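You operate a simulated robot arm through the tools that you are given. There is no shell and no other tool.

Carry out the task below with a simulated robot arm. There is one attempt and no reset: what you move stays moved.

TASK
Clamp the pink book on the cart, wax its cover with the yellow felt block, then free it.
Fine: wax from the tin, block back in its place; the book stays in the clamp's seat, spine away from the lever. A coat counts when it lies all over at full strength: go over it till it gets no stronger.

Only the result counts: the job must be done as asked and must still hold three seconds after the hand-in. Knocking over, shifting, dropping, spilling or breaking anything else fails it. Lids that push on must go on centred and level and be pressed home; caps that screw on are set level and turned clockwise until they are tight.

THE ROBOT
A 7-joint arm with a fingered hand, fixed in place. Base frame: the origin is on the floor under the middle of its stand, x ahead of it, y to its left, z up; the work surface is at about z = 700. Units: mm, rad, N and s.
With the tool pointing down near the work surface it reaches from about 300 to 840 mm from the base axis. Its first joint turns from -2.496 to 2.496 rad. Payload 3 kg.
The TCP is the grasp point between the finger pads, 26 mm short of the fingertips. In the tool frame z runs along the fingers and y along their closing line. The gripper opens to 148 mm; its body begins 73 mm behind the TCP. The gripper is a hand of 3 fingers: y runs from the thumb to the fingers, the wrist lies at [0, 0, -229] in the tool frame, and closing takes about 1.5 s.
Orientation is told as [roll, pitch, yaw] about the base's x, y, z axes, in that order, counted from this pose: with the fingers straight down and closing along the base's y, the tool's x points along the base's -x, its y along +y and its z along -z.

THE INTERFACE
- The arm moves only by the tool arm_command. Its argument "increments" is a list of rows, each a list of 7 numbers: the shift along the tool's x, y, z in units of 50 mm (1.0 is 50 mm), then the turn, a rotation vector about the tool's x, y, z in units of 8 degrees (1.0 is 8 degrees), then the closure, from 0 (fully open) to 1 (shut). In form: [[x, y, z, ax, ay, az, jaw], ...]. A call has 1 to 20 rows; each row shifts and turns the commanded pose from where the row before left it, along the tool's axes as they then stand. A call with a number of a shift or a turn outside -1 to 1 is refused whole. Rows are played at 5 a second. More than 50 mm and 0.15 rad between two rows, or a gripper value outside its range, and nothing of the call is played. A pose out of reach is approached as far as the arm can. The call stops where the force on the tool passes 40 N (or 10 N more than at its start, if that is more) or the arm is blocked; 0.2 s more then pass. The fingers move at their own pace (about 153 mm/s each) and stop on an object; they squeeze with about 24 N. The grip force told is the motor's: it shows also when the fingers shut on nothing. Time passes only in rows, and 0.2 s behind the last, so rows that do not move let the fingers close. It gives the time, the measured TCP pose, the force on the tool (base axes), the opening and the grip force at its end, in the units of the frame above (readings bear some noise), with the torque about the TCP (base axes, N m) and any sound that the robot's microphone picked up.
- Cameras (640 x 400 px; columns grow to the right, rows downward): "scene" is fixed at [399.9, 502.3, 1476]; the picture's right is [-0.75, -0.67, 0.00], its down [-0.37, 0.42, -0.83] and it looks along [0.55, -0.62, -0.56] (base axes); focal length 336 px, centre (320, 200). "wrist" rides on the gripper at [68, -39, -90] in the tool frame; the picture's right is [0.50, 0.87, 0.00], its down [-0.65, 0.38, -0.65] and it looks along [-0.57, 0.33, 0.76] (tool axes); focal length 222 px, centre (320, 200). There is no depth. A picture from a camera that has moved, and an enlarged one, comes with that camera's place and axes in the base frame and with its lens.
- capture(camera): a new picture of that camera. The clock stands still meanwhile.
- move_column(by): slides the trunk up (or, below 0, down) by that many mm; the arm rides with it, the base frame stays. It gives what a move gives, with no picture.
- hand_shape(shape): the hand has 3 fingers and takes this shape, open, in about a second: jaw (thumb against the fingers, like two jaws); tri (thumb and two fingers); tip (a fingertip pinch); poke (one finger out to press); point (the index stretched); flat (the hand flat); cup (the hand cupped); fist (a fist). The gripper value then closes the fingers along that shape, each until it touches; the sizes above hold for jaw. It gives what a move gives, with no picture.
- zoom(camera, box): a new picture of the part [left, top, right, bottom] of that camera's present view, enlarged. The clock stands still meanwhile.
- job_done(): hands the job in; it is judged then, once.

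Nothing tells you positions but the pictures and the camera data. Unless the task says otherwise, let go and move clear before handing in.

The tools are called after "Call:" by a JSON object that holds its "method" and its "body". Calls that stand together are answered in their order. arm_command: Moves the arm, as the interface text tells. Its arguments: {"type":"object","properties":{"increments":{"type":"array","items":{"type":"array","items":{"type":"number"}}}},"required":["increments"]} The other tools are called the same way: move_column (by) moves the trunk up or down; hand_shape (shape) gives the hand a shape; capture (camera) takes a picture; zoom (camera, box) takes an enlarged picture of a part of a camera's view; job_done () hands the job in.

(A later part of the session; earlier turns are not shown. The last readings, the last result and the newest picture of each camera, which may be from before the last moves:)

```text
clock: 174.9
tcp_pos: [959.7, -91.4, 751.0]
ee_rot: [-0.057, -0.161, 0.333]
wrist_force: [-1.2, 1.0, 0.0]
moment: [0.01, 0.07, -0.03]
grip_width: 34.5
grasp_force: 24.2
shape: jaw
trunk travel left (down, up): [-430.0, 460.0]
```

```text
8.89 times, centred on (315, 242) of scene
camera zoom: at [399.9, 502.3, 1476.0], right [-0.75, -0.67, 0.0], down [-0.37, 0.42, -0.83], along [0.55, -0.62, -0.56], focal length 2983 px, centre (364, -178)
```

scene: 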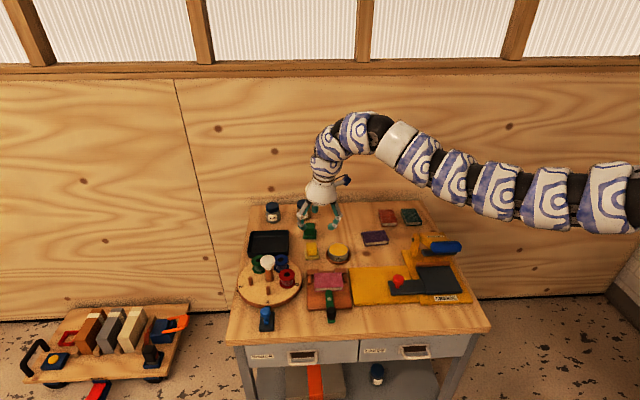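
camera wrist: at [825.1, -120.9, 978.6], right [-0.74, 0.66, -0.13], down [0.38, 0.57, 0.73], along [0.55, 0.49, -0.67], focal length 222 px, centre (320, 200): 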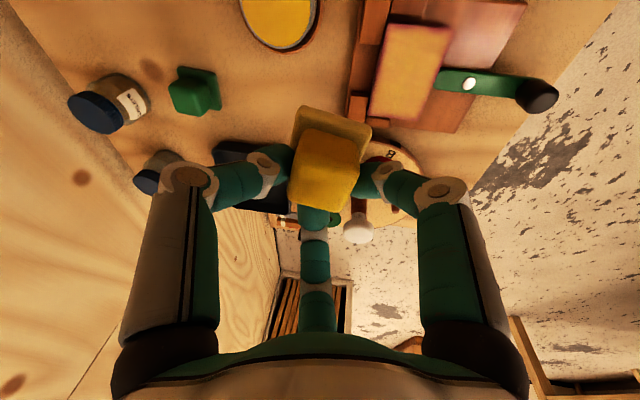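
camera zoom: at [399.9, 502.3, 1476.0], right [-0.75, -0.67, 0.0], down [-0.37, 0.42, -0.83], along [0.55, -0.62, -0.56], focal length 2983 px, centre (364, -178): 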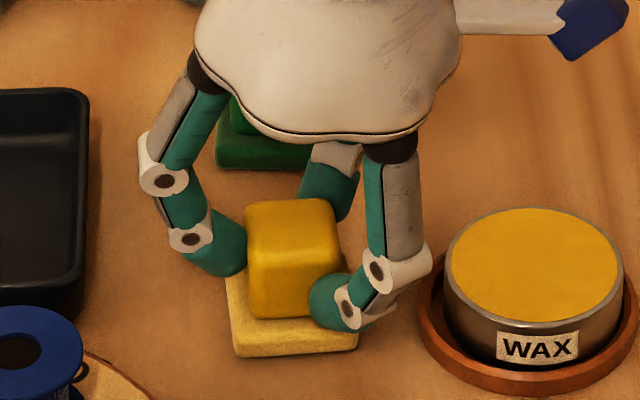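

It's within about 3 mm of the original. I'll trim that small offset and set it down.

Call:
{"method": "arm_command", "body": {"increments": [[-0.01, -0.004, -0.05, 0, 0, 0, 0.95], [-0.06, -0.039, 0.012, 0, 0, 0, 0.95], [0.011, 0.004, 0.06, 0, 0, 0, 0.95], [0, 0, 0, 0, 0, 0, 0.95]]}}

Call:
{"method": "zoom", "body": {"camera": "scene", "box": [300, 220, 330, 265]}}

```text
clock: 175.9
tcp_pos: [964.9, -94.2, 751.7]
ee_rot: [-0.058, -0.161, 0.33]
wrist_force: [0.1, -0.3, -0.2]
moment: [-0.04, 0.01, 0.02]
grip_width: 34.4
grasp_force: 24.1
shape: jaw
trunk travel left (down, up): [-430.0, 460.0]
```

```text
8.89 times, centred on (315, 242) of scene
camera zoom: at [399.9, 502.3, 1476.0], right [-0.75, -0.67, 0.0], down [-0.37, 0.42, -0.83], along [0.55, -0.62, -0.56], focal length 2983 px, centre (364, -178)
```

zoom: 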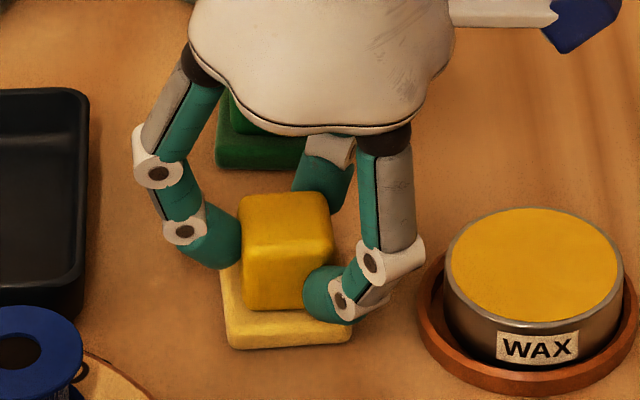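

That now matches the first picture within about a millimetre. I'll lower the last bit and release slowly.

Call:
{"method": "arm_command", "body": {"increments": [[0.004, 0.0015, 0.025, 0, 0, 0, 0.95], [0.002, 0.001, 0.01, 0, 0, 0, 0.95], [0, 0, 0, 0, 0, 0, 0.9], [0, 0, 0, 0, 0, 0, 0.8], [0, 0, 0, 0, 0, 0, 0.75], [0, 0, 0, 0, 0, 0, 0.7], [0, 0, 0, 0, 0, 0, 0.65], [0, 0, 0, 0, 0, 0, 0.6], [0, 0, 0, 0, 0, 0, 0.58]]}}

Call:
{"method": "zoom", "body": {"camera": "scene", "box": [300, 220, 330, 265]}}

Call:
{"method": "zoom", "body": {"camera": "wrist", "box": [220, 90, 440, 270]}}

```text
clock: 177.9
tcp_pos: [964.2, -93.3, 749.3]
ee_rot: [-0.058, -0.16, 0.334]
wrist_force: [0.3, -0.3, -0.6]
moment: [0.01, 0.02, -0.01]
grip_width: 61.6
grasp_force: 0.2
shape: jaw
trunk travel left (down, up): [-430.0, 460.0]
```

```text
8.89 times, centred on (315, 242) of scene
camera zoom: at [399.9, 502.3, 1476.0], right [-0.75, -0.67, 0.0], down [-0.37, 0.42, -0.83], along [0.55, -0.62, -0.56], focal length 2983 px, centre (364, -178)
```

zoom: 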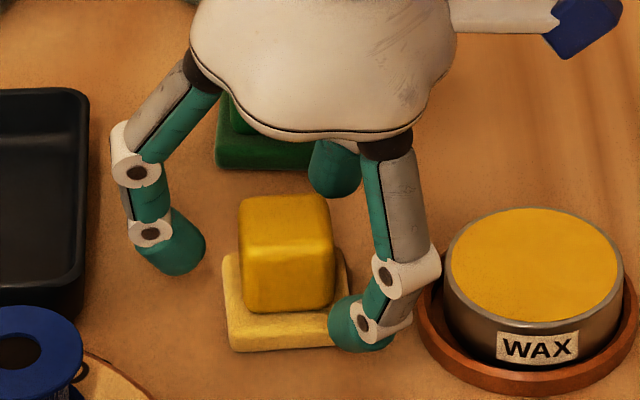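

```text
2.22 times, centred on (330, 180) of wrist
camera zoom: at [898.5, -152.1, 829.9], right [-0.74, 0.66, -0.13], down [0.38, 0.57, 0.73], along [0.55, 0.49, -0.67], focal length 494 px, centre (298, 244)
```

zoom: 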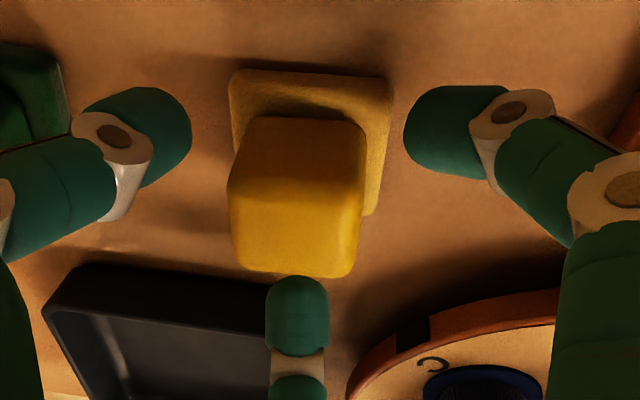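

The block is back exactly in its place. I'll lift the hand straight up and clear, then raise the trunk for the lever work.

Call:
{"method": "arm_command", "body": {"increments": [[-0.033, -0.012, -0.197, 0, 0, 0, 0.55], [-0.08, -0.03, -0.49, 0, 0, 0, 0.5], [-0.08, -0.03, -0.49, 0, 0, 0, 0.5], [0, 0, 0, 0, 0, 0, 0.5]]}}

Call:
{"method": "zoom", "body": {"camera": "scene", "box": [300, 220, 330, 265]}}

Call:
{"method": "move_column", "body": {"by": 185}}

```text
clock: 178.9
tcp_pos: [964.8, -93.2, 807.1]
ee_rot: [-0.056, -0.161, 0.332]
wrist_force: [0.4, -0.5, 0.7]
moment: [-0.01, 0.02, -0.01]
grip_width: 73.3
grasp_force: 0.0
shape: jaw
trunk travel left (down, up): [-430.0, 460.0]
```

```text
8.89 times, centred on (315, 242) of scene
camera zoom: at [399.9, 502.3, 1476.0], right [-0.75, -0.67, 0.0], down [-0.37, 0.42, -0.83], along [0.55, -0.62, -0.56], focal length 2983 px, centre (364, -178)
```

zoom: 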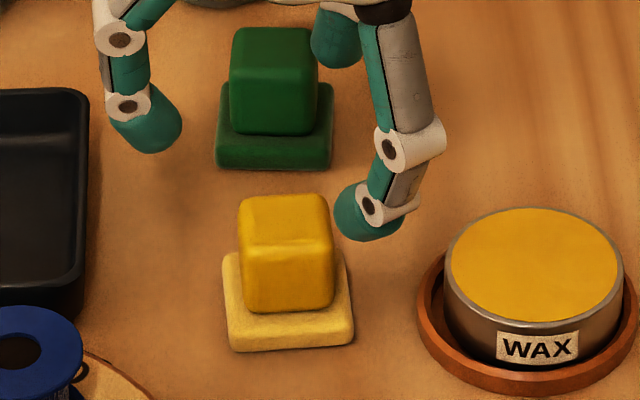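

```text
clock: 180.9
tcp_pos: [964.3, -92.4, 992.1]
ee_rot: [-0.056, -0.159, 0.333]
wrist_force: [0.6, 0.2, -0.2]
moment: [-0.02, 0.01, -0.04]
grip_width: 73.3
grasp_force: 0.0
shape: jaw
trunk travel left (down, up): [-615.0, 275.0]
```

The block matches its starting picture. Now I'll straighten the hand and come in toward the lever, descending as I go.

Call:
{"method": "arm_command", "body": {"increments": [[0, 0, 0, -0.2, 0.592, 0, 0.6], [0, 0, 0, -0.2, 0.592, 0, 0.6], [0.376, 0.433, 0.528, 0, 0, 0, 0.8], [0.376, 0.433, 0.528, 0, 0, 0, 1], [0.376, 0.433, 0.528, 0, 0, 0, 1], [0.376, 0.433, 0.528, 0, 0, 0, 1], [0.376, 0.433, 0.528, 0, 0, 0, 1], [0, 0, 0, 0, 0, 0, 1]]}}

```text
clock: 182.7
tcp_pos: [834.1, -19.9, 859.3]
ee_rot: [-0.002, 0.006, 0.326]
wrist_force: [0.2, 0.2, 0.3]
moment: [0.02, 0.0, 0.05]
grip_width: 0.0
grasp_force: 23.6
shape: jaw
out of reach, approached as far as the arm can: row 2
trunk travel left (down, up): [-615.0, 275.0]
```

Call:
{"method": "arm_command", "body": {"increments": [[0.423, 0.38, 0.295, 0, 0, 0, 1], [0.423, 0.38, 0.295, 0, 0, 0, 1], [0.423, 0.38, 0.295, 0, 0, 0, 1], [0.423, 0.38, 0.295, 0, 0, 0, 1], [0, 0, 0, 0, 0, 0, 1]]}}

Call:
{"method": "zoom", "body": {"camera": "scene", "box": [280, 235, 380, 320]}}

Call:
{"method": "capture", "body": {"camera": "wrist"}}

```text
clock: 183.9
tcp_pos: [730.8, 24.8, 802.0]
ee_rot: [-0.002, 0.003, 0.327]
wrist_force: [0.6, -0.4, -0.2]
moment: [0.04, -0.01, 0.02]
grip_width: 0.0
grasp_force: 23.5
shape: jaw
trunk travel left (down, up): [-615.0, 275.0]
```

```text
4.71 times, centred on (330, 278) of scene
camera zoom: at [399.9, 502.3, 1476.0], right [-0.75, -0.67, 0.0], down [-0.37, 0.42, -0.83], along [0.55, -0.62, -0.56], focal length 1579 px, centre (273, -165)
```

zoom: 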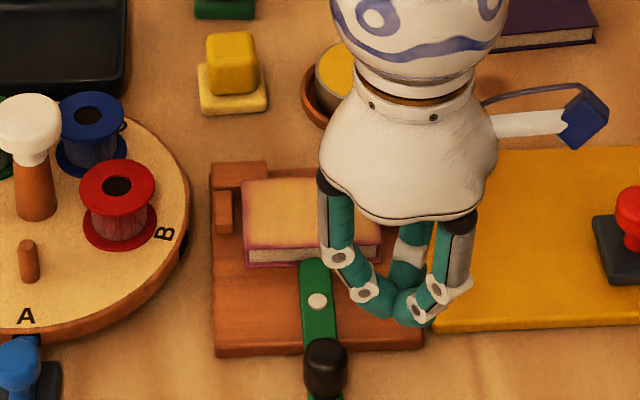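

```text
taken
camera wrist: at [680.1, -33.1, 892.8], right [-0.75, 0.66, 0.0], down [0.5, 0.57, 0.65], along [0.43, 0.49, -0.76], focal length 222 px, centre (320, 200)
```

wrist: 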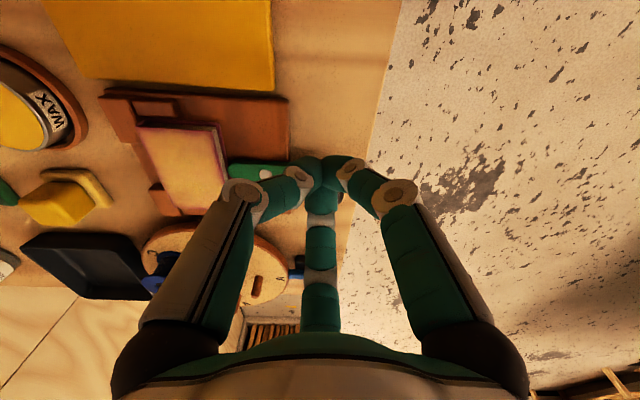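

The closed hand is to the right of the knob. I'll lower it and push the lever back toward its open position.

Call:
{"method": "arm_command", "body": {"increments": [[0, 0, 0.49, 0, 0, 0, 1], [0, 0, 0.49, 0, 0, 0, 1], [0, 0, 0, 0, 0, 0, 1], [-0.1595, 0.0593, 0, 0, 0, 0, 1], [-0.1072, 0.1718, 0, 0, 0, 0, 1], [-0.1356, 0.1512, 0, 0, 0, 0, 1], [0, 0, 0, 0, 0, 0, 1]]}}

Call:
{"method": "zoom", "body": {"camera": "scene", "box": [280, 235, 380, 320]}}

Call:
{"method": "capture", "body": {"camera": "wrist"}}

```text
clock: 185.5
tcp_pos: [742.8, 47.2, 751.0]
ee_rot: [-0.002, 0.006, 0.327]
wrist_force: [-0.4, 0.2, 0.5]
moment: [-0.02, 0.02, -0.01]
grip_width: 0.1
grasp_force: 23.9
shape: jaw
trunk travel left (down, up): [-615.0, 275.0]
```

```text
4.71 times, centred on (330, 278) of scene
camera zoom: at [399.9, 502.3, 1476.0], right [-0.75, -0.67, 0.0], down [-0.37, 0.42, -0.83], along [0.55, -0.62, -0.56], focal length 1579 px, centre (273, -165)
```

zoom: 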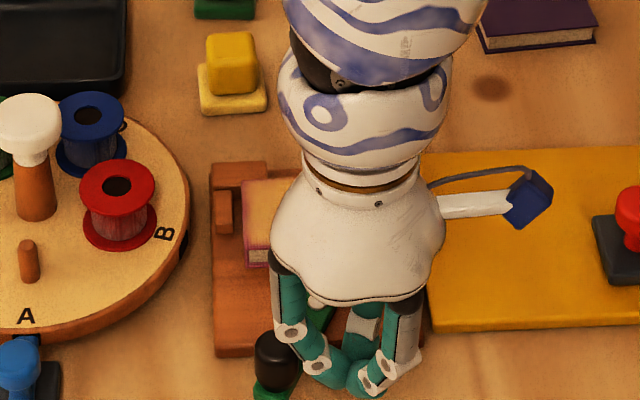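

```text
taken
camera wrist: at [693.0, -10.4, 843.2], right [-0.75, 0.66, 0.0], down [0.5, 0.57, 0.65], along [0.43, 0.49, -0.76], focal length 222 px, centre (320, 200)
```

wrist: 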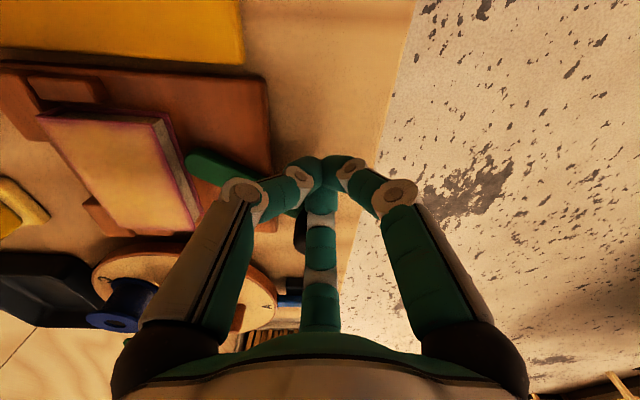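

The lever is swinging back and the nose has left the book. I'll continue around the arc.

Call:
{"method": "arm_command", "body": {"increments": [[-0.1581, 0.1239, 0, 0, 0, 0, 1], [-0.1788, 0.0957, 0, 0, 0, 0, 1], [-0.1929, 0.0626, 0, 0, 0, 0, 1], [-0.1989, 0.0282, 0, 0, 0, 0, 1], [0, 0, 0, 0, 0, 0, 1]]}}

Call:
{"method": "zoom", "body": {"camera": "scene", "box": [270, 235, 370, 320]}}

Call:
{"method": "capture", "body": {"camera": "wrist"}}

```text
clock: 186.7
tcp_pos: [771.9, 74.1, 752.8]
ee_rot: [0.0, 0.006, 0.328]
wrist_force: [-0.1, 0.4, -0.4]
moment: [0.0, 0.04, 0.04]
grip_width: 0.0
grasp_force: 24.2
shape: jaw
trunk travel left (down, up): [-615.0, 275.0]
```

```text
4.71 times, centred on (320, 278) of scene
camera zoom: at [399.9, 502.3, 1476.0], right [-0.75, -0.67, 0.0], down [-0.37, 0.42, -0.83], along [0.55, -0.62, -0.56], focal length 1579 px, centre (320, -165)
```

zoom: 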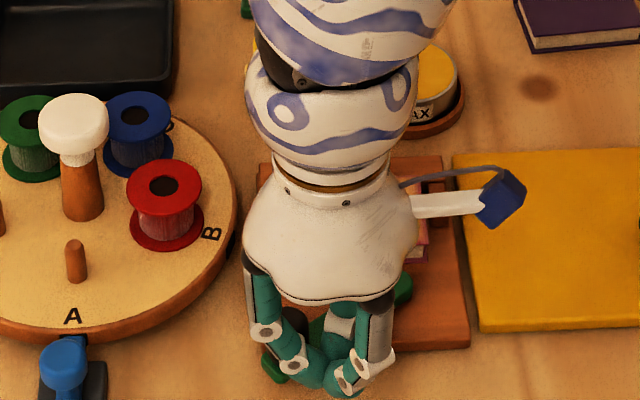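

```text
taken
camera wrist: at [722.0, 15.2, 843.3], right [-0.75, 0.66, 0.0], down [0.5, 0.57, 0.65], along [0.43, 0.49, -0.76], focal length 222 px, centre (320, 200)
```

wrist: 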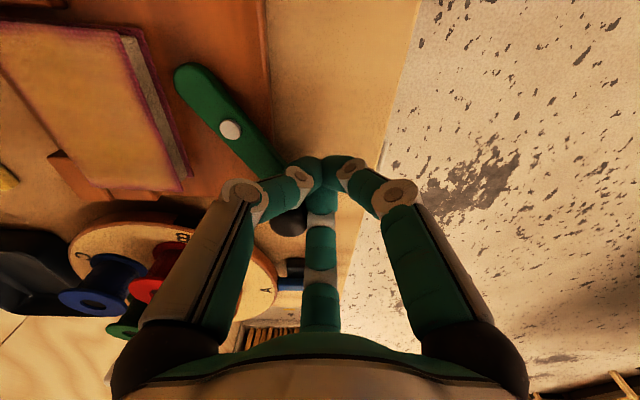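

Call:
{"method": "arm_command", "body": {"increments": [[-0.203, -0.007, 0, 0, 0, 0, 1], [-0.1982, -0.0416, 0, 0, 0, 0, 1], [0, 0, 0, 0, 0, 0, 1]]}}

Call:
{"method": "zoom", "body": {"camera": "scene", "box": [270, 235, 370, 320]}}

Call:
{"method": "capture", "body": {"camera": "wrist"}}

```text
clock: 187.5
tcp_pos: [792.4, 79.6, 752.2]
ee_rot: [-0.001, 0.003, 0.329]
wrist_force: [-0.5, -1.4, -0.5]
moment: [-0.01, 0.0, 0.01]
grip_width: 0.0
grasp_force: 24.4
shape: jaw
trunk travel left (down, up): [-615.0, 275.0]
```

```text
4.71 times, centred on (320, 278) of scene
camera zoom: at [399.9, 502.3, 1476.0], right [-0.75, -0.67, 0.0], down [-0.37, 0.42, -0.83], along [0.55, -0.62, -0.56], focal length 1579 px, centre (320, -165)
```

zoom: 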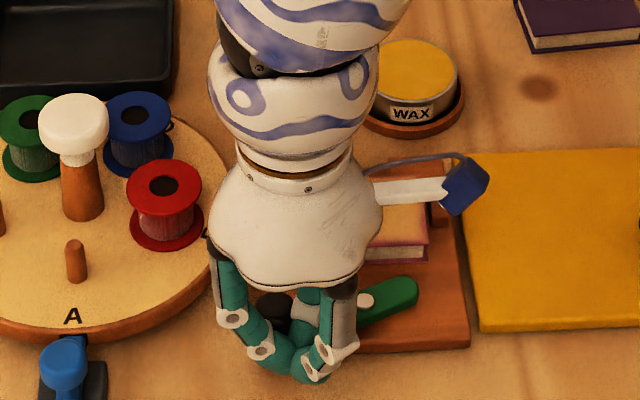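

```text
taken
camera wrist: at [742.2, 20.5, 842.7], right [-0.75, 0.66, 0.0], down [0.5, 0.57, 0.65], along [0.43, 0.49, -0.76], focal length 222 px, centre (320, 200)
```

wrist: 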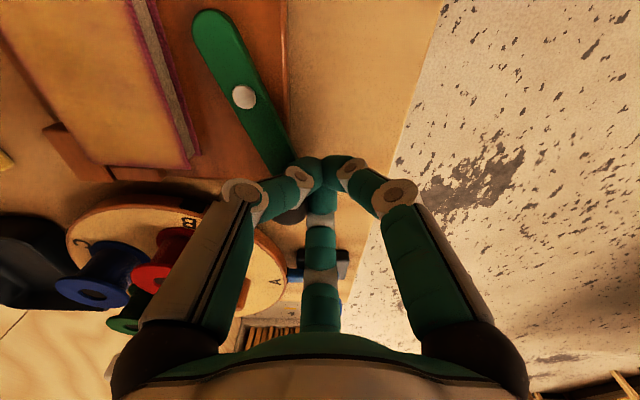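

Call:
{"method": "arm_command", "body": {"increments": [[-0.1863, -0.075, 0, 0, 0, 0, 1], [-0.1, -0.06, 0, 0, 0, 0, 1], [0, 0, 0, 0, 0, 0, 1]]}}

Call:
{"method": "zoom", "body": {"camera": "scene", "box": [270, 235, 370, 320]}}

Call:
{"method": "capture", "body": {"camera": "wrist"}}

```text
clock: 188.3
tcp_pos: [808.7, 78.5, 752.3]
ee_rot: [-0.004, 0.004, 0.327]
wrist_force: [-1.8, -0.4, 2.0]
moment: [0.02, -0.03, -0.01]
grip_width: 0.0
grasp_force: 24.1
shape: jaw
trunk travel left (down, up): [-615.0, 275.0]
```

```text
4.71 times, centred on (320, 278) of scene
camera zoom: at [399.9, 502.3, 1476.0], right [-0.75, -0.67, 0.0], down [-0.37, 0.42, -0.83], along [0.55, -0.62, -0.56], focal length 1579 px, centre (320, -165)
```

zoom: 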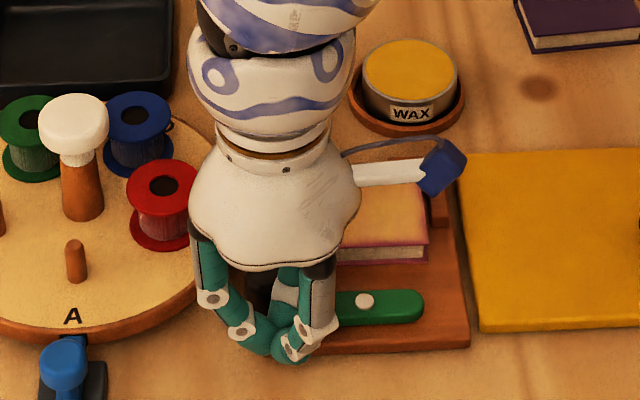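

```text
taken
camera wrist: at [758.6, 18.8, 843.5], right [-0.75, 0.66, 0.0], down [0.5, 0.57, 0.65], along [0.43, 0.49, -0.76], focal length 222 px, centre (320, 200)
```

wrist: 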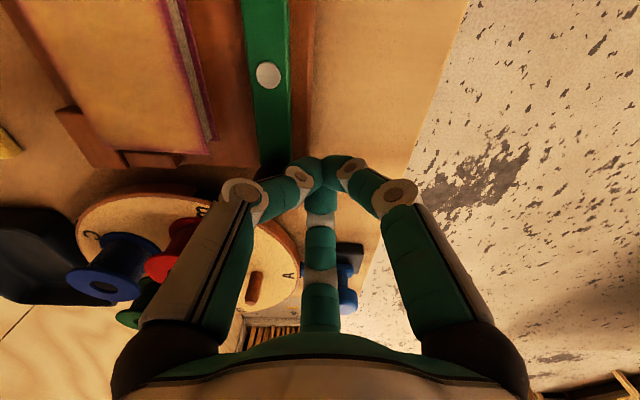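

The lever is back parallel to the front edge, where it began. I'll back off, lift away and inspect everything.

Call:
{"method": "arm_command", "body": {"increments": [[0.173, 0.1, 0, 0, 0, 0, 1], [0.1, 0.05, -0.4, 0, 0, 0, 1], [0, 0, -0.9, 0, 0, 0, 1], [0.6, -0.2, -0.5, 0, 0, 0, 0.7], [0.7, -0.3, 0, 0, 0, 0, 0.5], [0, 0, 0, 0, 0, 0, 0.5]]}}

Call:
{"method": "zoom", "body": {"camera": "scene", "box": [290, 245, 370, 310]}}

Call:
{"method": "capture", "body": {"camera": "scene"}}

Call:
{"method": "capture", "body": {"camera": "wrist"}}

```text
clock: 189.7
tcp_pos: [738.1, 31.7, 842.3]
ee_rot: [-0.003, 0.005, 0.326]
wrist_force: [0.0, 0.0, -1.1]
moment: [0.0, -0.05, -0.01]
grip_width: 74.0
grasp_force: 0.1
shape: jaw
trunk travel left (down, up): [-615.0, 275.0]
```

```text
6.15 times, centred on (330, 278) of scene
camera zoom: at [399.9, 502.3, 1476.0], right [-0.75, -0.67, 0.0], down [-0.37, 0.42, -0.83], along [0.55, -0.62, -0.56], focal length 2065 px, centre (258, -277)
```

zoom: 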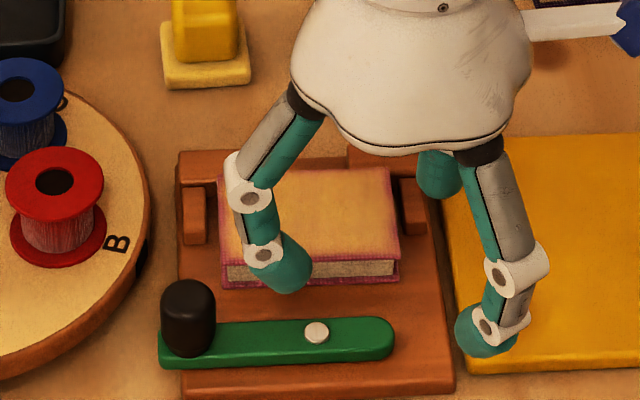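

```text
taken
```

scene: 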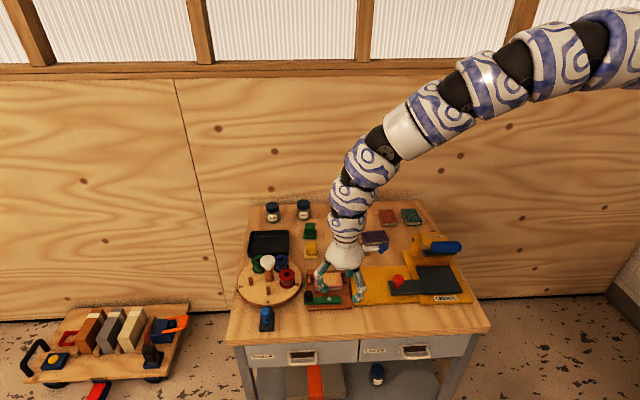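

```text
taken
camera wrist: at [688.6, -25.7, 933.3], right [-0.75, 0.66, 0.0], down [0.5, 0.57, 0.65], along [0.43, 0.49, -0.76], focal length 222 px, centre (320, 200)
```

wrist: 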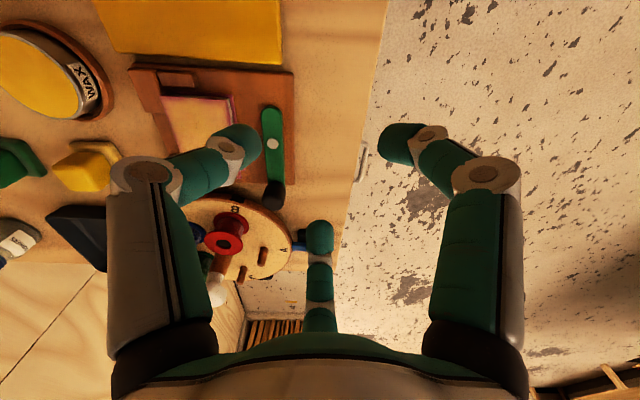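

The lever is in its starting position and the book is in the seat. I'll move the hand well aside and inspect the whole cart.

Call:
{"method": "arm_command", "body": {"increments": [[-0.27, 0.8, -0.1, 0, 0, 0, 0.5], [-0.27, 0.8, -0.1, 0, 0, 0, 0.5], [-0.27, 0.8, -0.1, 0, 0, 0, 0.5], [0, 0, 0, 0, 0, 0, 0.3]]}}

Call:
{"method": "capture", "body": {"camera": "scene"}}

Call:
{"method": "zoom", "body": {"camera": "scene", "box": [300, 260, 360, 305]}}

Call:
{"method": "zoom", "body": {"camera": "scene", "box": [230, 190, 390, 310]}}

Call:
{"method": "zoom", "body": {"camera": "scene", "box": [340, 190, 500, 310]}}

```text
clock: 190.7
tcp_pos: [738.7, 162.9, 858.9]
ee_rot: [-0.003, 0.004, 0.326]
wrist_force: [-0.8, 0.3, 0.1]
moment: [-0.01, 0.03, -0.03]
grip_width: 103.0
grasp_force: 0.0
shape: jaw
trunk travel left (down, up): [-615.0, 275.0]
```

```text
taken
```

scene: 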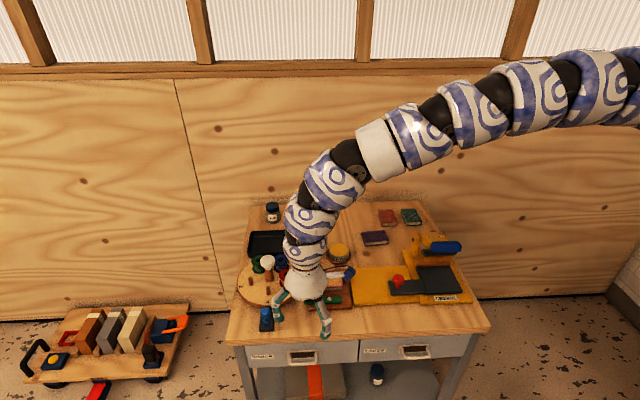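

```text
8.89 times, centred on (330, 282) of scene
camera zoom: at [399.9, 502.3, 1476.0], right [-0.75, -0.67, 0.0], down [-0.37, 0.42, -0.83], along [0.55, -0.62, -0.56], focal length 2983 px, centre (231, -533)
```

zoom: 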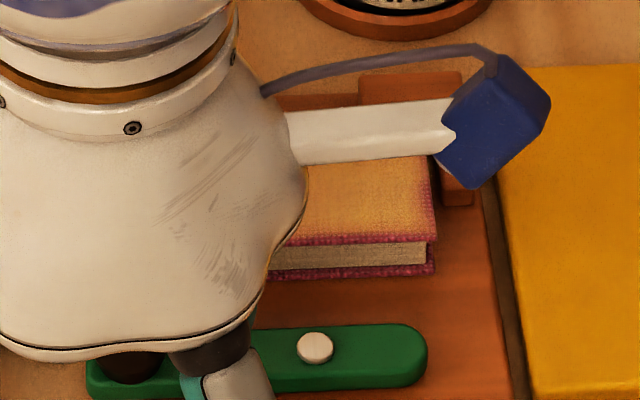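

```text
3.33 times, centred on (310, 250) of scene
camera zoom: at [399.9, 502.3, 1476.0], right [-0.75, -0.67, 0.0], down [-0.37, 0.42, -0.83], along [0.55, -0.62, -0.56], focal length 1118 px, centre (353, 33)
```

zoom: 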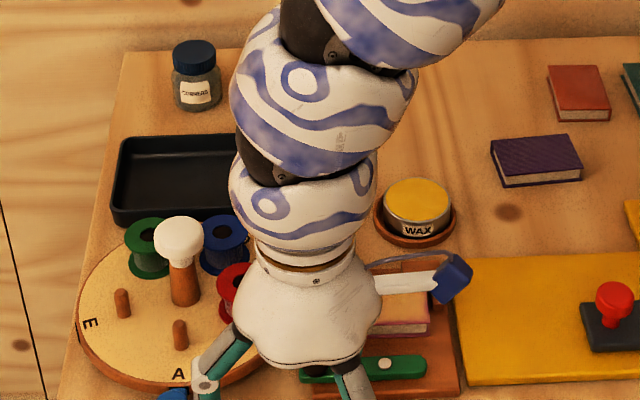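

```text
3.33 times, centred on (420, 250) of scene
camera zoom: at [399.9, 502.3, 1476.0], right [-0.75, -0.67, 0.0], down [-0.37, 0.42, -0.83], along [0.55, -0.62, -0.56], focal length 1118 px, centre (-13, 33)
```

zoom: 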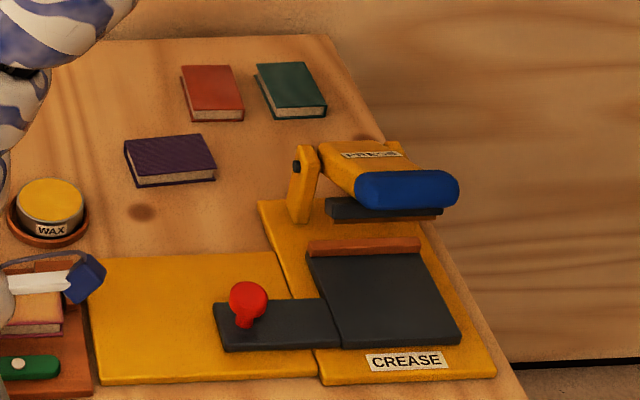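

The right-hand items are all untouched. The hand blocks the view of the clamp here, so I'll move it over to the right side to inspect the rest.

Call:
{"method": "arm_command", "body": {"increments": [[0.2, -0.904, 0, 0, 0, 0, 0.3], [0.2, -0.904, 0, 0, 0, 0, 0.3], [0.2, -0.904, 0, 0, 0, 0, 0.3], [0.2, -0.904, 0, 0, 0, 0, 0.3], [0.2, -0.904, 0, 0, 0, 0, 0.3], [0.41, -0.834, 0, 0, 0, 0, 0.3], [0.41, -0.834, 0, 0, 0, 0, 0.3], [0.41, -0.834, 0, 0, 0, 0, 0.3], [0.41, -0.834, 0, 0, 0, 0, 0.3], [0.41, -0.834, 0, 0, 0, 0, 0.3], [0, 0, 0, 0, 0, 0, 0.3]]}}

Call:
{"method": "capture", "body": {"camera": "scene"}}

Call:
{"method": "zoom", "body": {"camera": "scene", "box": [300, 260, 360, 305]}}

Call:
{"method": "zoom", "body": {"camera": "scene", "box": [230, 190, 390, 310]}}

```text
clock: 193.1
tcp_pos: [765.6, -295.1, 840.5]
ee_rot: [0.0, 0.005, 0.328]
wrist_force: [-0.7, 0.5, 0.2]
moment: [-0.01, -0.01, -0.02]
grip_width: 103.3
grasp_force: 0.0
shape: jaw
out of reach, approached as far as the arm can: row 5, 6, 7, 8
trunk travel left (down, up): [-615.0, 275.0]
```

```text
taken
```

scene: 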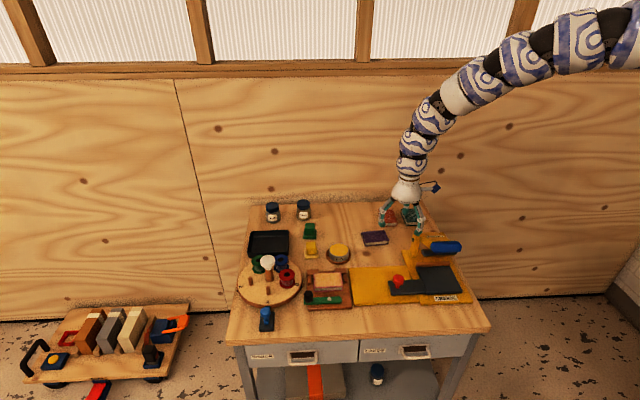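

```text
8.89 times, centred on (330, 282) of scene
camera zoom: at [399.9, 502.3, 1476.0], right [-0.75, -0.67, 0.0], down [-0.37, 0.42, -0.83], along [0.55, -0.62, -0.56], focal length 2983 px, centre (231, -533)
```

zoom: 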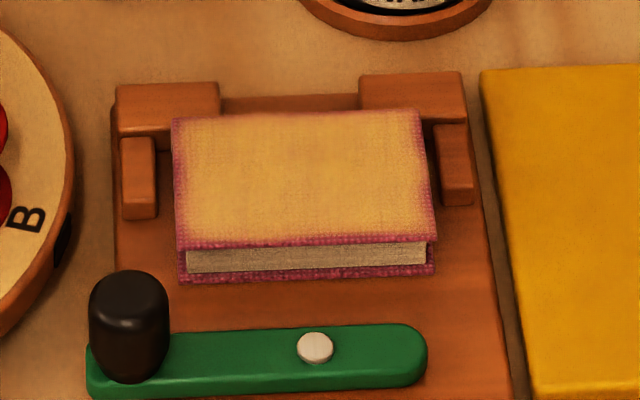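

```text
3.33 times, centred on (310, 250) of scene
camera zoom: at [399.9, 502.3, 1476.0], right [-0.75, -0.67, 0.0], down [-0.37, 0.42, -0.83], along [0.55, -0.62, -0.56], focal length 1118 px, centre (353, 33)
```

zoom: 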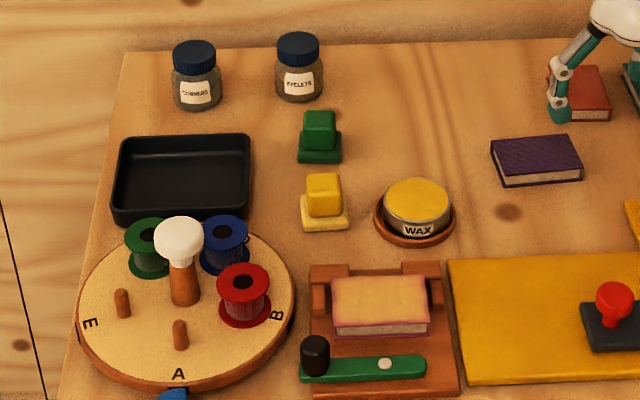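

Everything else is where it started, the block is in place and the lever is open. I'll do one last close look at the cover with the wrist camera to confirm the coat is even right to the edges.

Call:
{"method": "arm_command", "body": {"increments": [[-0.534, 0.709, 0.02, 0, 0, 0, 0.3], [-0.534, 0.709, 0.02, 0, 0, 0, 0.3], [-0.534, 0.709, 0.02, 0, 0, 0, 0.3], [-0.534, 0.709, 0.02, 0, 0, 0, 0.3], [-0.534, 0.709, 0.02, 0, 0, 0, 0.3], [-0.534, 0.709, 0.02, 0, 0, 0, 0.3], [-0.534, 0.709, 0.02, 0, 0, 0, 0.3], [0, 0, 0, 0, 0, 0, 0.3]]}}

Call:
{"method": "capture", "body": {"camera": "wrist"}}

```text
clock: 194.9
tcp_pos: [858.8, -2.3, 831.6]
ee_rot: [-0.001, 0.006, 0.328]
wrist_force: [-0.3, 0.3, 0.4]
moment: [0.01, -0.01, -0.01]
grip_width: 103.2
grasp_force: 0.1
shape: jaw
trunk travel left (down, up): [-615.0, 275.0]
```

```text
taken
camera wrist: at [809.1, -60.3, 922.7], right [-0.75, 0.66, 0.0], down [0.5, 0.57, 0.65], along [0.43, 0.49, -0.76], focal length 222 px, centre (320, 200)
```

wrist: 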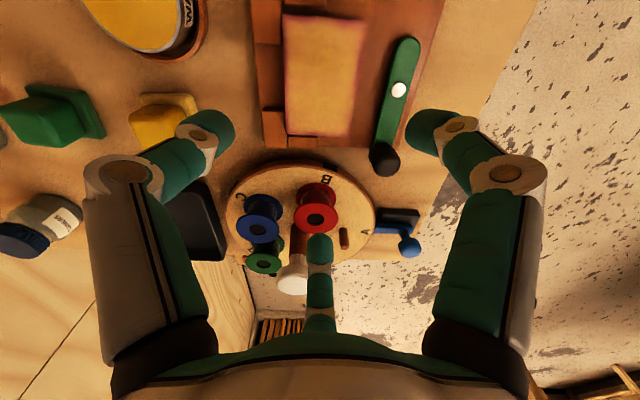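

Call:
{"method": "zoom", "body": {"camera": "wrist", "box": [250, 0, 400, 150]}}

Call:
{"method": "zoom", "body": {"camera": "wrist", "box": [275, 5, 335, 65]}}

Call:
{"method": "zoom", "body": {"camera": "wrist", "box": [300, 70, 370, 140]}}

```text
2.67 times, centred on (325, 75) of wrist
camera zoom: at [809.1, -60.3, 922.7], right [-0.75, 0.66, 0.0], down [0.5, 0.57, 0.65], along [0.43, 0.49, -0.76], focal length 592 px, centre (307, 533)
```

zoom: 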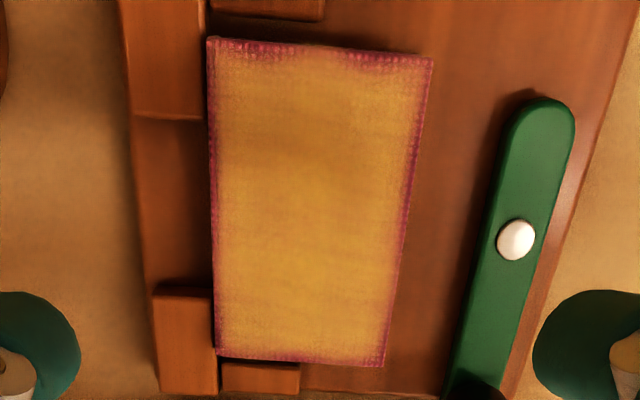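

```text
6.67 times, centred on (305, 35) of wrist
camera zoom: at [809.1, -60.3, 922.7], right [-0.75, 0.66, 0.0], down [0.5, 0.57, 0.65], along [0.43, 0.49, -0.76], focal length 1481 px, centre (420, 1300)
```

zoom: 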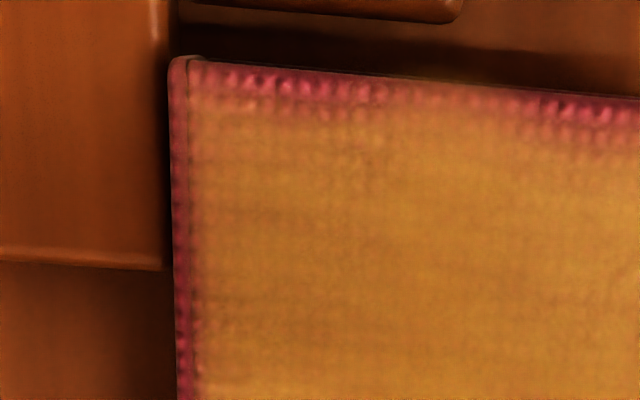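

```text
5.71 times, centred on (335, 105) of wrist
camera zoom: at [809.1, -60.3, 922.7], right [-0.75, 0.66, 0.0], down [0.5, 0.57, 0.65], along [0.43, 0.49, -0.76], focal length 1269 px, centre (234, 743)
```

zoom: 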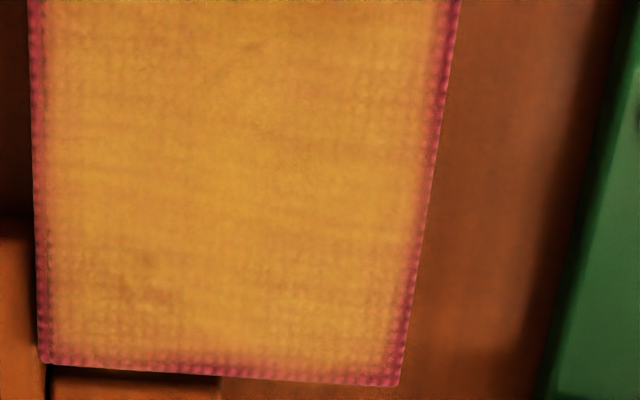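

Close up, the right-hand end of the cover is visibly weaker near its corners than the other edges, so it isn't at full strength there yet. I'll clamp again and give that end more wax. First I'll bring the closed hand in behind the knob, left of the book.

Call:
{"method": "arm_command", "body": {"increments": [[0, 0, 0, 0, 0, -0.96, 0.6], [0, 0, 0, 0, 0, -0.96, 0.8], [0, 0, 0, 0, 0, -0.96, 1], [-0.355, 0.224, 0.1, 0, 0, 0, 1], [-0.355, 0.224, 0.1, 0, 0, 0, 1], [0, 0, 0, 0, 0, 0, 1]]}}

Call:
{"method": "zoom", "body": {"camera": "scene", "box": [270, 235, 370, 320]}}

Call:
{"method": "capture", "body": {"camera": "wrist"}}

```text
clock: 196.3
tcp_pos: [870.5, 39.1, 822.7]
ee_rot: [-0.002, 0.006, 0.73]
wrist_force: [-0.1, 0.3, 0.0]
moment: [-0.01, -0.01, 0.02]
grip_width: 0.0
grasp_force: 24.1
shape: jaw
trunk travel left (down, up): [-615.0, 275.0]
```

```text
4.71 times, centred on (320, 278) of scene
camera zoom: at [399.9, 502.3, 1476.0], right [-0.75, -0.67, 0.0], down [-0.37, 0.42, -0.83], along [0.55, -0.62, -0.56], focal length 1579 px, centre (320, -165)
```

zoom: 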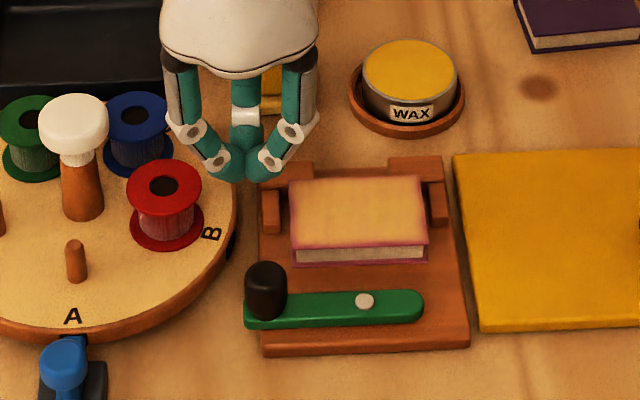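

```text
taken
camera wrist: at [846.7, -35.4, 913.7], right [-0.95, 0.31, 0.0], down [0.24, 0.72, 0.65], along [0.2, 0.62, -0.76], focal length 222 px, centre (320, 200)
```

wrist: 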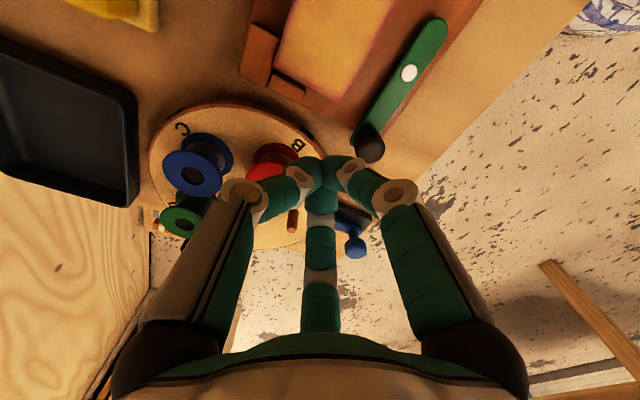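

Call:
{"method": "arm_command", "body": {"increments": [[0.01, 0.03, 0.5, 0, 0, 0, 1], [0, 0, 0.5, 0, 0, 0, 1], [0, 0, 0.38, 0, 0, 0, 1], [0, 0, 0, 0, 0, 0, 1]]}}

Call:
{"method": "zoom", "body": {"camera": "scene", "box": [270, 235, 370, 320]}}

Call:
{"method": "capture", "body": {"camera": "wrist"}}

```text
clock: 197.3
tcp_pos: [861.1, 37.9, 762.8]
ee_rot: [0.002, 0.007, 0.729]
wrist_force: [0.6, 0.0, 0.1]
moment: [-0.02, -0.02, 0.01]
grip_width: 0.0
grasp_force: 24.0
shape: jaw
out of reach, approached as far as the arm can: row 2, 3
trunk travel left (down, up): [-615.0, 275.0]
```

```text
4.71 times, centred on (320, 278) of scene
camera zoom: at [399.9, 502.3, 1476.0], right [-0.75, -0.67, 0.0], down [-0.37, 0.42, -0.83], along [0.55, -0.62, -0.56], focal length 1579 px, centre (320, -165)
```

zoom: 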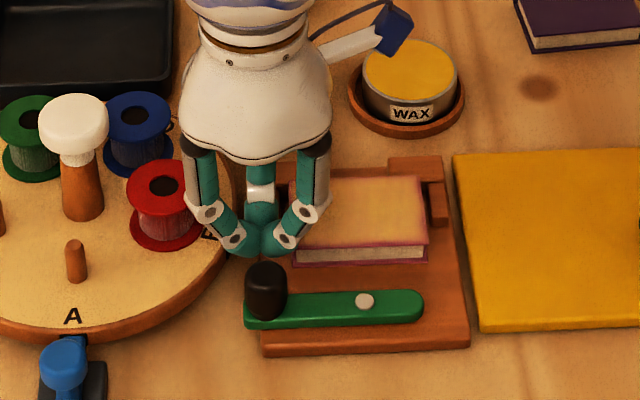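

```text
taken
camera wrist: at [837.6, -36.9, 855.3], right [-0.95, 0.31, 0.0], down [0.24, 0.72, 0.65], along [0.2, 0.62, -0.76], focal length 222 px, centre (320, 200)
```

wrist: 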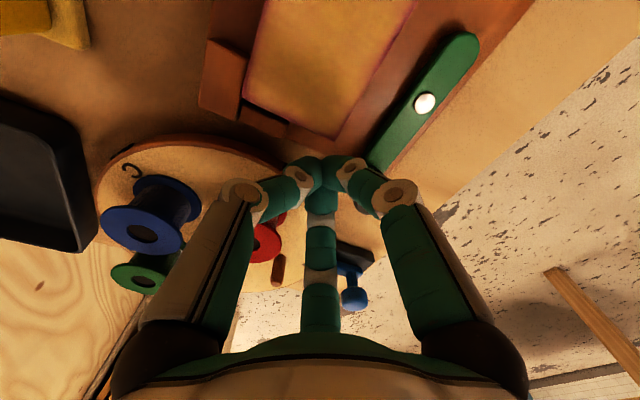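

The arm runs out of reach here at this trunk height. I'll raise the hand, lower the trunk a bit, and try again.

Call:
{"method": "arm_command", "body": {"increments": [[0, 0, -0.5, 0, 0, 0, 1], [0, 0, -0.7, 0, 0, 0, 1], [0, 0, -0.7, 0, 0, 0, 1], [0, 0, 0, 0, 0, 0, 1]]}}

Call:
{"method": "move_column", "body": {"by": -80}}

```text
clock: 198.3
tcp_pos: [862.8, 36.7, 859.3]
ee_rot: [0.001, 0.005, 0.729]
wrist_force: [1.3, 0.1, -0.2]
moment: [0.02, -0.03, 0.02]
grip_width: 0.1
grasp_force: 23.8
shape: jaw
trunk travel left (down, up): [-615.0, 275.0]
```

```text
clock: 199.5
tcp_pos: [863.1, 38.0, 777.9]
ee_rot: [0.001, 0.005, 0.729]
wrist_force: [-1.2, 0.1, 0.6]
moment: [0.0, 0.0, 0.01]
grip_width: 0.1
grasp_force: 23.8
shape: jaw
trunk travel left (down, up): [-535.0, 355.0]
```

Call:
{"method": "arm_command", "body": {"increments": [[-0.13, -0.044, 0, 0, 0, 0, 1], [0, 0, 0.25, 0, 0, 0, 1], [0, 0, 0.25, 0, 0, 0, 1], [0, 0, 0, 0, 0, 0, 1]]}}

Call:
{"method": "zoom", "body": {"camera": "scene", "box": [270, 235, 370, 320]}}

```text
clock: 200.5
tcp_pos: [869.0, 39.9, 755.1]
ee_rot: [-0.001, 0.004, 0.731]
wrist_force: [0.4, -0.2, 0.3]
moment: [0.02, -0.02, 0.04]
grip_width: 0.0
grasp_force: 24.1
shape: jaw
trunk travel left (down, up): [-535.0, 355.0]
```

```text
4.71 times, centred on (320, 278) of scene
camera zoom: at [399.9, 502.3, 1476.0], right [-0.75, -0.67, 0.0], down [-0.37, 0.42, -0.83], along [0.55, -0.62, -0.56], focal length 1579 px, centre (320, -165)
```

zoom: 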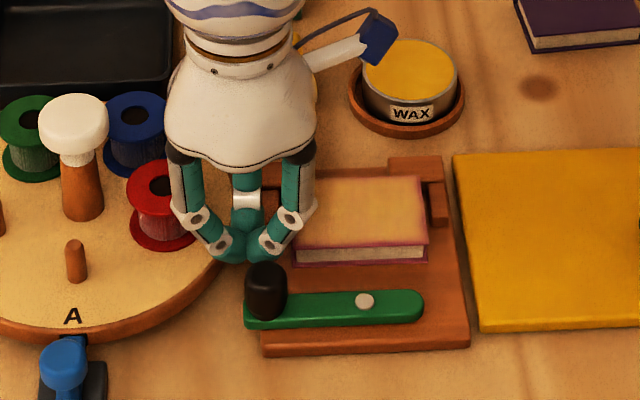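

Call:
{"method": "arm_command", "body": {"increments": [[0.05, 0.165, 0, 0, 0, 0, 1], [0.05, 0.165, 0, 0, 0, 0, 1], [0.03, 0.15, 0, 0, 0, 0, 1], [0.03, 0.15, 0, 0, 0, 0, 1], [0.04, 0.1, 0, 0, 0, 0, 1], [0, 0, 0, 0, 0, 0, 1]]}}

Call:
{"method": "zoom", "body": {"camera": "scene", "box": [270, 235, 370, 320]}}

Call:
{"method": "capture", "body": {"camera": "wrist"}}

```text
clock: 201.9
tcp_pos: [837.8, 61.1, 755.0]
ee_rot: [0.0, 0.006, 0.729]
wrist_force: [0.3, -0.9, 0.4]
moment: [-0.01, 0.0, -0.01]
grip_width: 0.0
grasp_force: 24.5
shape: jaw
trunk travel left (down, up): [-535.0, 355.0]
```

```text
4.71 times, centred on (320, 278) of scene
camera zoom: at [399.9, 502.3, 1476.0], right [-0.75, -0.67, 0.0], down [-0.37, 0.42, -0.83], along [0.55, -0.62, -0.56], focal length 1579 px, centre (320, -165)
```

zoom: 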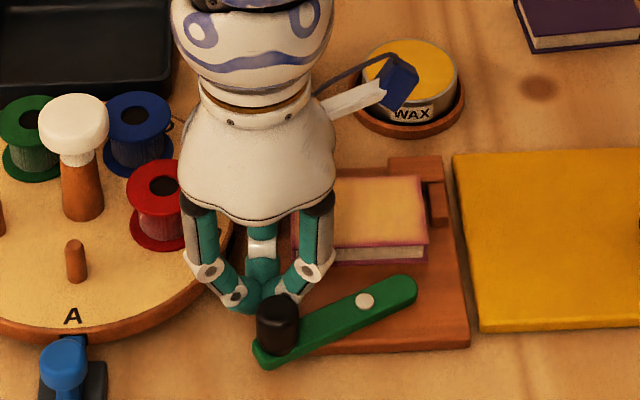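

```text
taken
camera wrist: at [814.0, -13.0, 844.6], right [-0.95, 0.31, 0.0], down [0.24, 0.72, 0.65], along [0.2, 0.62, -0.76], focal length 222 px, centre (320, 200)
```

wrist: 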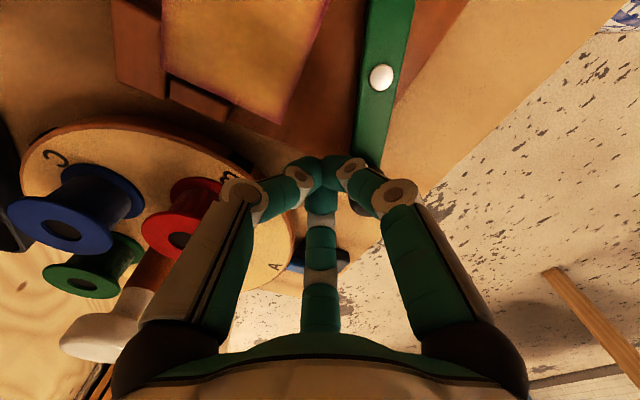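

The lever is moving again. I'll continue the same arc to the clamped position.

Call:
{"method": "arm_command", "body": {"increments": [[0.03, 0.198, 0, 0, 0, 0, 1], [0.05, 0.192, 0, 0, 0, 0, 1], [0.084, 0.18, 0, 0, 0, 0, 1], [0.114, 0.162, 0, 0, 0, 0, 1], [0.1, 0.06, 0, 0, 0, 0, 1], [0, 0, 0, 0, 0, 0, 1]]}}

Call:
{"method": "zoom", "body": {"camera": "scene", "box": [270, 235, 370, 320]}}

Call:
{"method": "capture", "body": {"camera": "wrist"}}

```text
clock: 203.3
tcp_pos: [797.0, 77.7, 753.8]
ee_rot: [0.001, 0.005, 0.728]
wrist_force: [0.9, 0.6, 0.5]
moment: [-0.01, -0.01, 0.01]
grip_width: 0.0
grasp_force: 24.2
shape: jaw
trunk travel left (down, up): [-535.0, 355.0]
```

```text
4.71 times, centred on (320, 278) of scene
camera zoom: at [399.9, 502.3, 1476.0], right [-0.75, -0.67, 0.0], down [-0.37, 0.42, -0.83], along [0.55, -0.62, -0.56], focal length 1579 px, centre (320, -165)
```

zoom: 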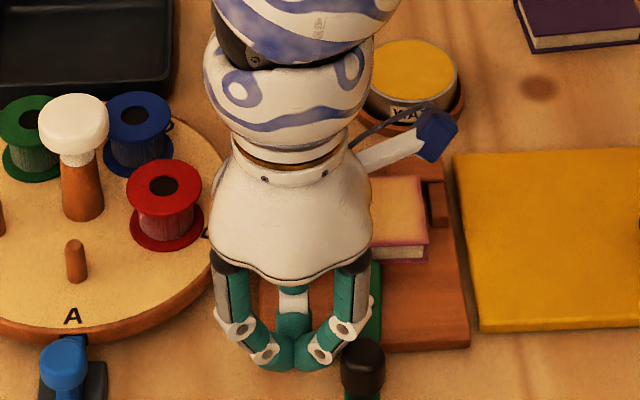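

```text
taken
camera wrist: at [773.6, 3.9, 844.5], right [-0.95, 0.31, 0.0], down [0.24, 0.72, 0.65], along [0.2, 0.62, -0.76], focal length 222 px, centre (320, 200)
```

wrist: 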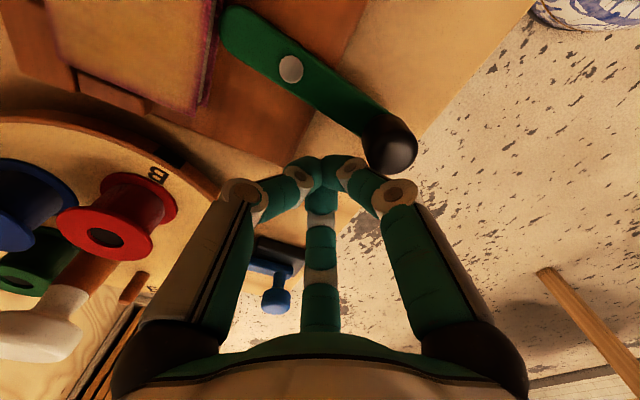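

Call:
{"method": "arm_command", "body": {"increments": [[0.08, 0.04, 0, 0, 0, 0, 1], [0.08, 0, 0, 0, 0, 0, 1], [0.05, 0, 0, 0, 0, 0, 1], [0, 0, 0, 0, 0, 0, 1]]}}

```text
clock: 204.3
tcp_pos: [789.8, 72.5, 754.3]
ee_rot: [0.0, 0.004, 0.731]
wrist_force: [15.5, 7.1, 4.9]
moment: [-0.01, 0.06, -0.1]
grip_width: 0.1
grasp_force: 24.2
shape: jaw
trunk travel left (down, up): [-535.0, 355.0]
```

Call:
{"method": "arm_command", "body": {"increments": [[0.04, 0, 0, 0, 0, 0, 1], [0, 0, 0, 0, 0, 0, 1]]}}

```text
clock: 204.9
tcp_pos: [787.8, 70.9, 753.9]
ee_rot: [0.0, 0.003, 0.729]
wrist_force: [21.5, 11.3, 11.8]
moment: [0.0, 0.22, -0.21]
grip_width: 0.1
grasp_force: 23.4
shape: jaw
trunk travel left (down, up): [-535.0, 355.0]
```

The clamp is firm again. I'll back off, lift, and head out to the felt block with the same hand orientation as before.

Call:
{"method": "arm_command", "body": {"increments": [[-0.16, -0.06, 0, 0, 0, 0, 1], [-0.2, -0.1, -0.4, 0, 0, 0, 1], [0.03, -0.67, -0.353, 0, 0, 0, 0.8], [0.03, -0.67, -0.353, 0, 0, 0, 0.6], [0.03, -0.67, -0.353, 0, 0, 0, 0.5], [0.03, -0.67, -0.353, 0, 0, 0, 0.5], [0.03, -0.67, -0.353, 0, 0, 0, 0.5], [0.03, -0.67, -0.353, 0, 0, 0, 0.5], [0, 0, 0, 0, 0, -0.875, 0.5], [0, 0, 0, 0.47, -0.41, 0, 0.5], [0, 0, 0, 0.47, -0.41, 0, 0.5], [0, 0, 0, 0, 0, 0, 0.5]]}}

Call:
{"method": "zoom", "body": {"camera": "scene", "box": [290, 245, 370, 310]}}

```text
clock: 207.5
tcp_pos: [932.8, -80.1, 879.8]
ee_rot: [-0.13, -0.109, 0.856]
wrist_force: [-0.5, -0.7, -1.0]
moment: [0.0, -0.02, 0.03]
grip_width: 73.6
grasp_force: 0.0
shape: jaw
trunk travel left (down, up): [-535.0, 355.0]
```

```text
6.15 times, centred on (330, 278) of scene
camera zoom: at [399.9, 502.3, 1476.0], right [-0.75, -0.67, 0.0], down [-0.37, 0.42, -0.83], along [0.55, -0.62, -0.56], focal length 2065 px, centre (258, -277)
```

zoom: 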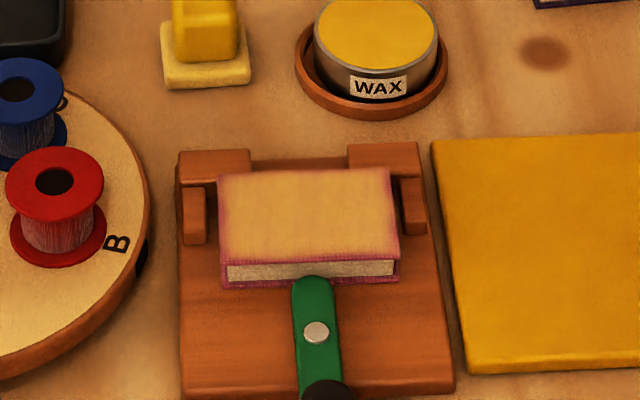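

Call:
{"method": "arm_command", "body": {"increments": [[-0.088, -0.106, -0.788, 0, 0, 0, 0.6], [0, 0, 0, 0, 0, 1, 0.6], [0, 0, 0, 0, 0, 1, 0.6], [0, 0, 0, 0, 0, 1, 0.6], [0, 0, 0, 0, 0, 0.75, 0.6], [0, 0, 0, 0, 0, 0, 0.6]]}}

Call:
{"method": "move_column", "body": {"by": -105}}

```text
clock: 208.9
tcp_pos: [932.8, -79.8, 919.2]
ee_rot: [-0.059, -0.162, 0.332]
wrist_force: [0.4, 0.1, 0.5]
moment: [0.02, 0.0, 0.01]
grip_width: 59.4
grasp_force: 0.0
shape: jaw
trunk travel left (down, up): [-535.0, 355.0]
```

```text
clock: 210.3
tcp_pos: [933.6, -79.4, 814.7]
ee_rot: [-0.059, -0.161, 0.333]
wrist_force: [0.3, -0.1, 1.4]
moment: [0.01, 0.05, 0.03]
grip_width: 59.5
grasp_force: 0.1
shape: jaw
trunk travel left (down, up): [-430.0, 460.0]
```

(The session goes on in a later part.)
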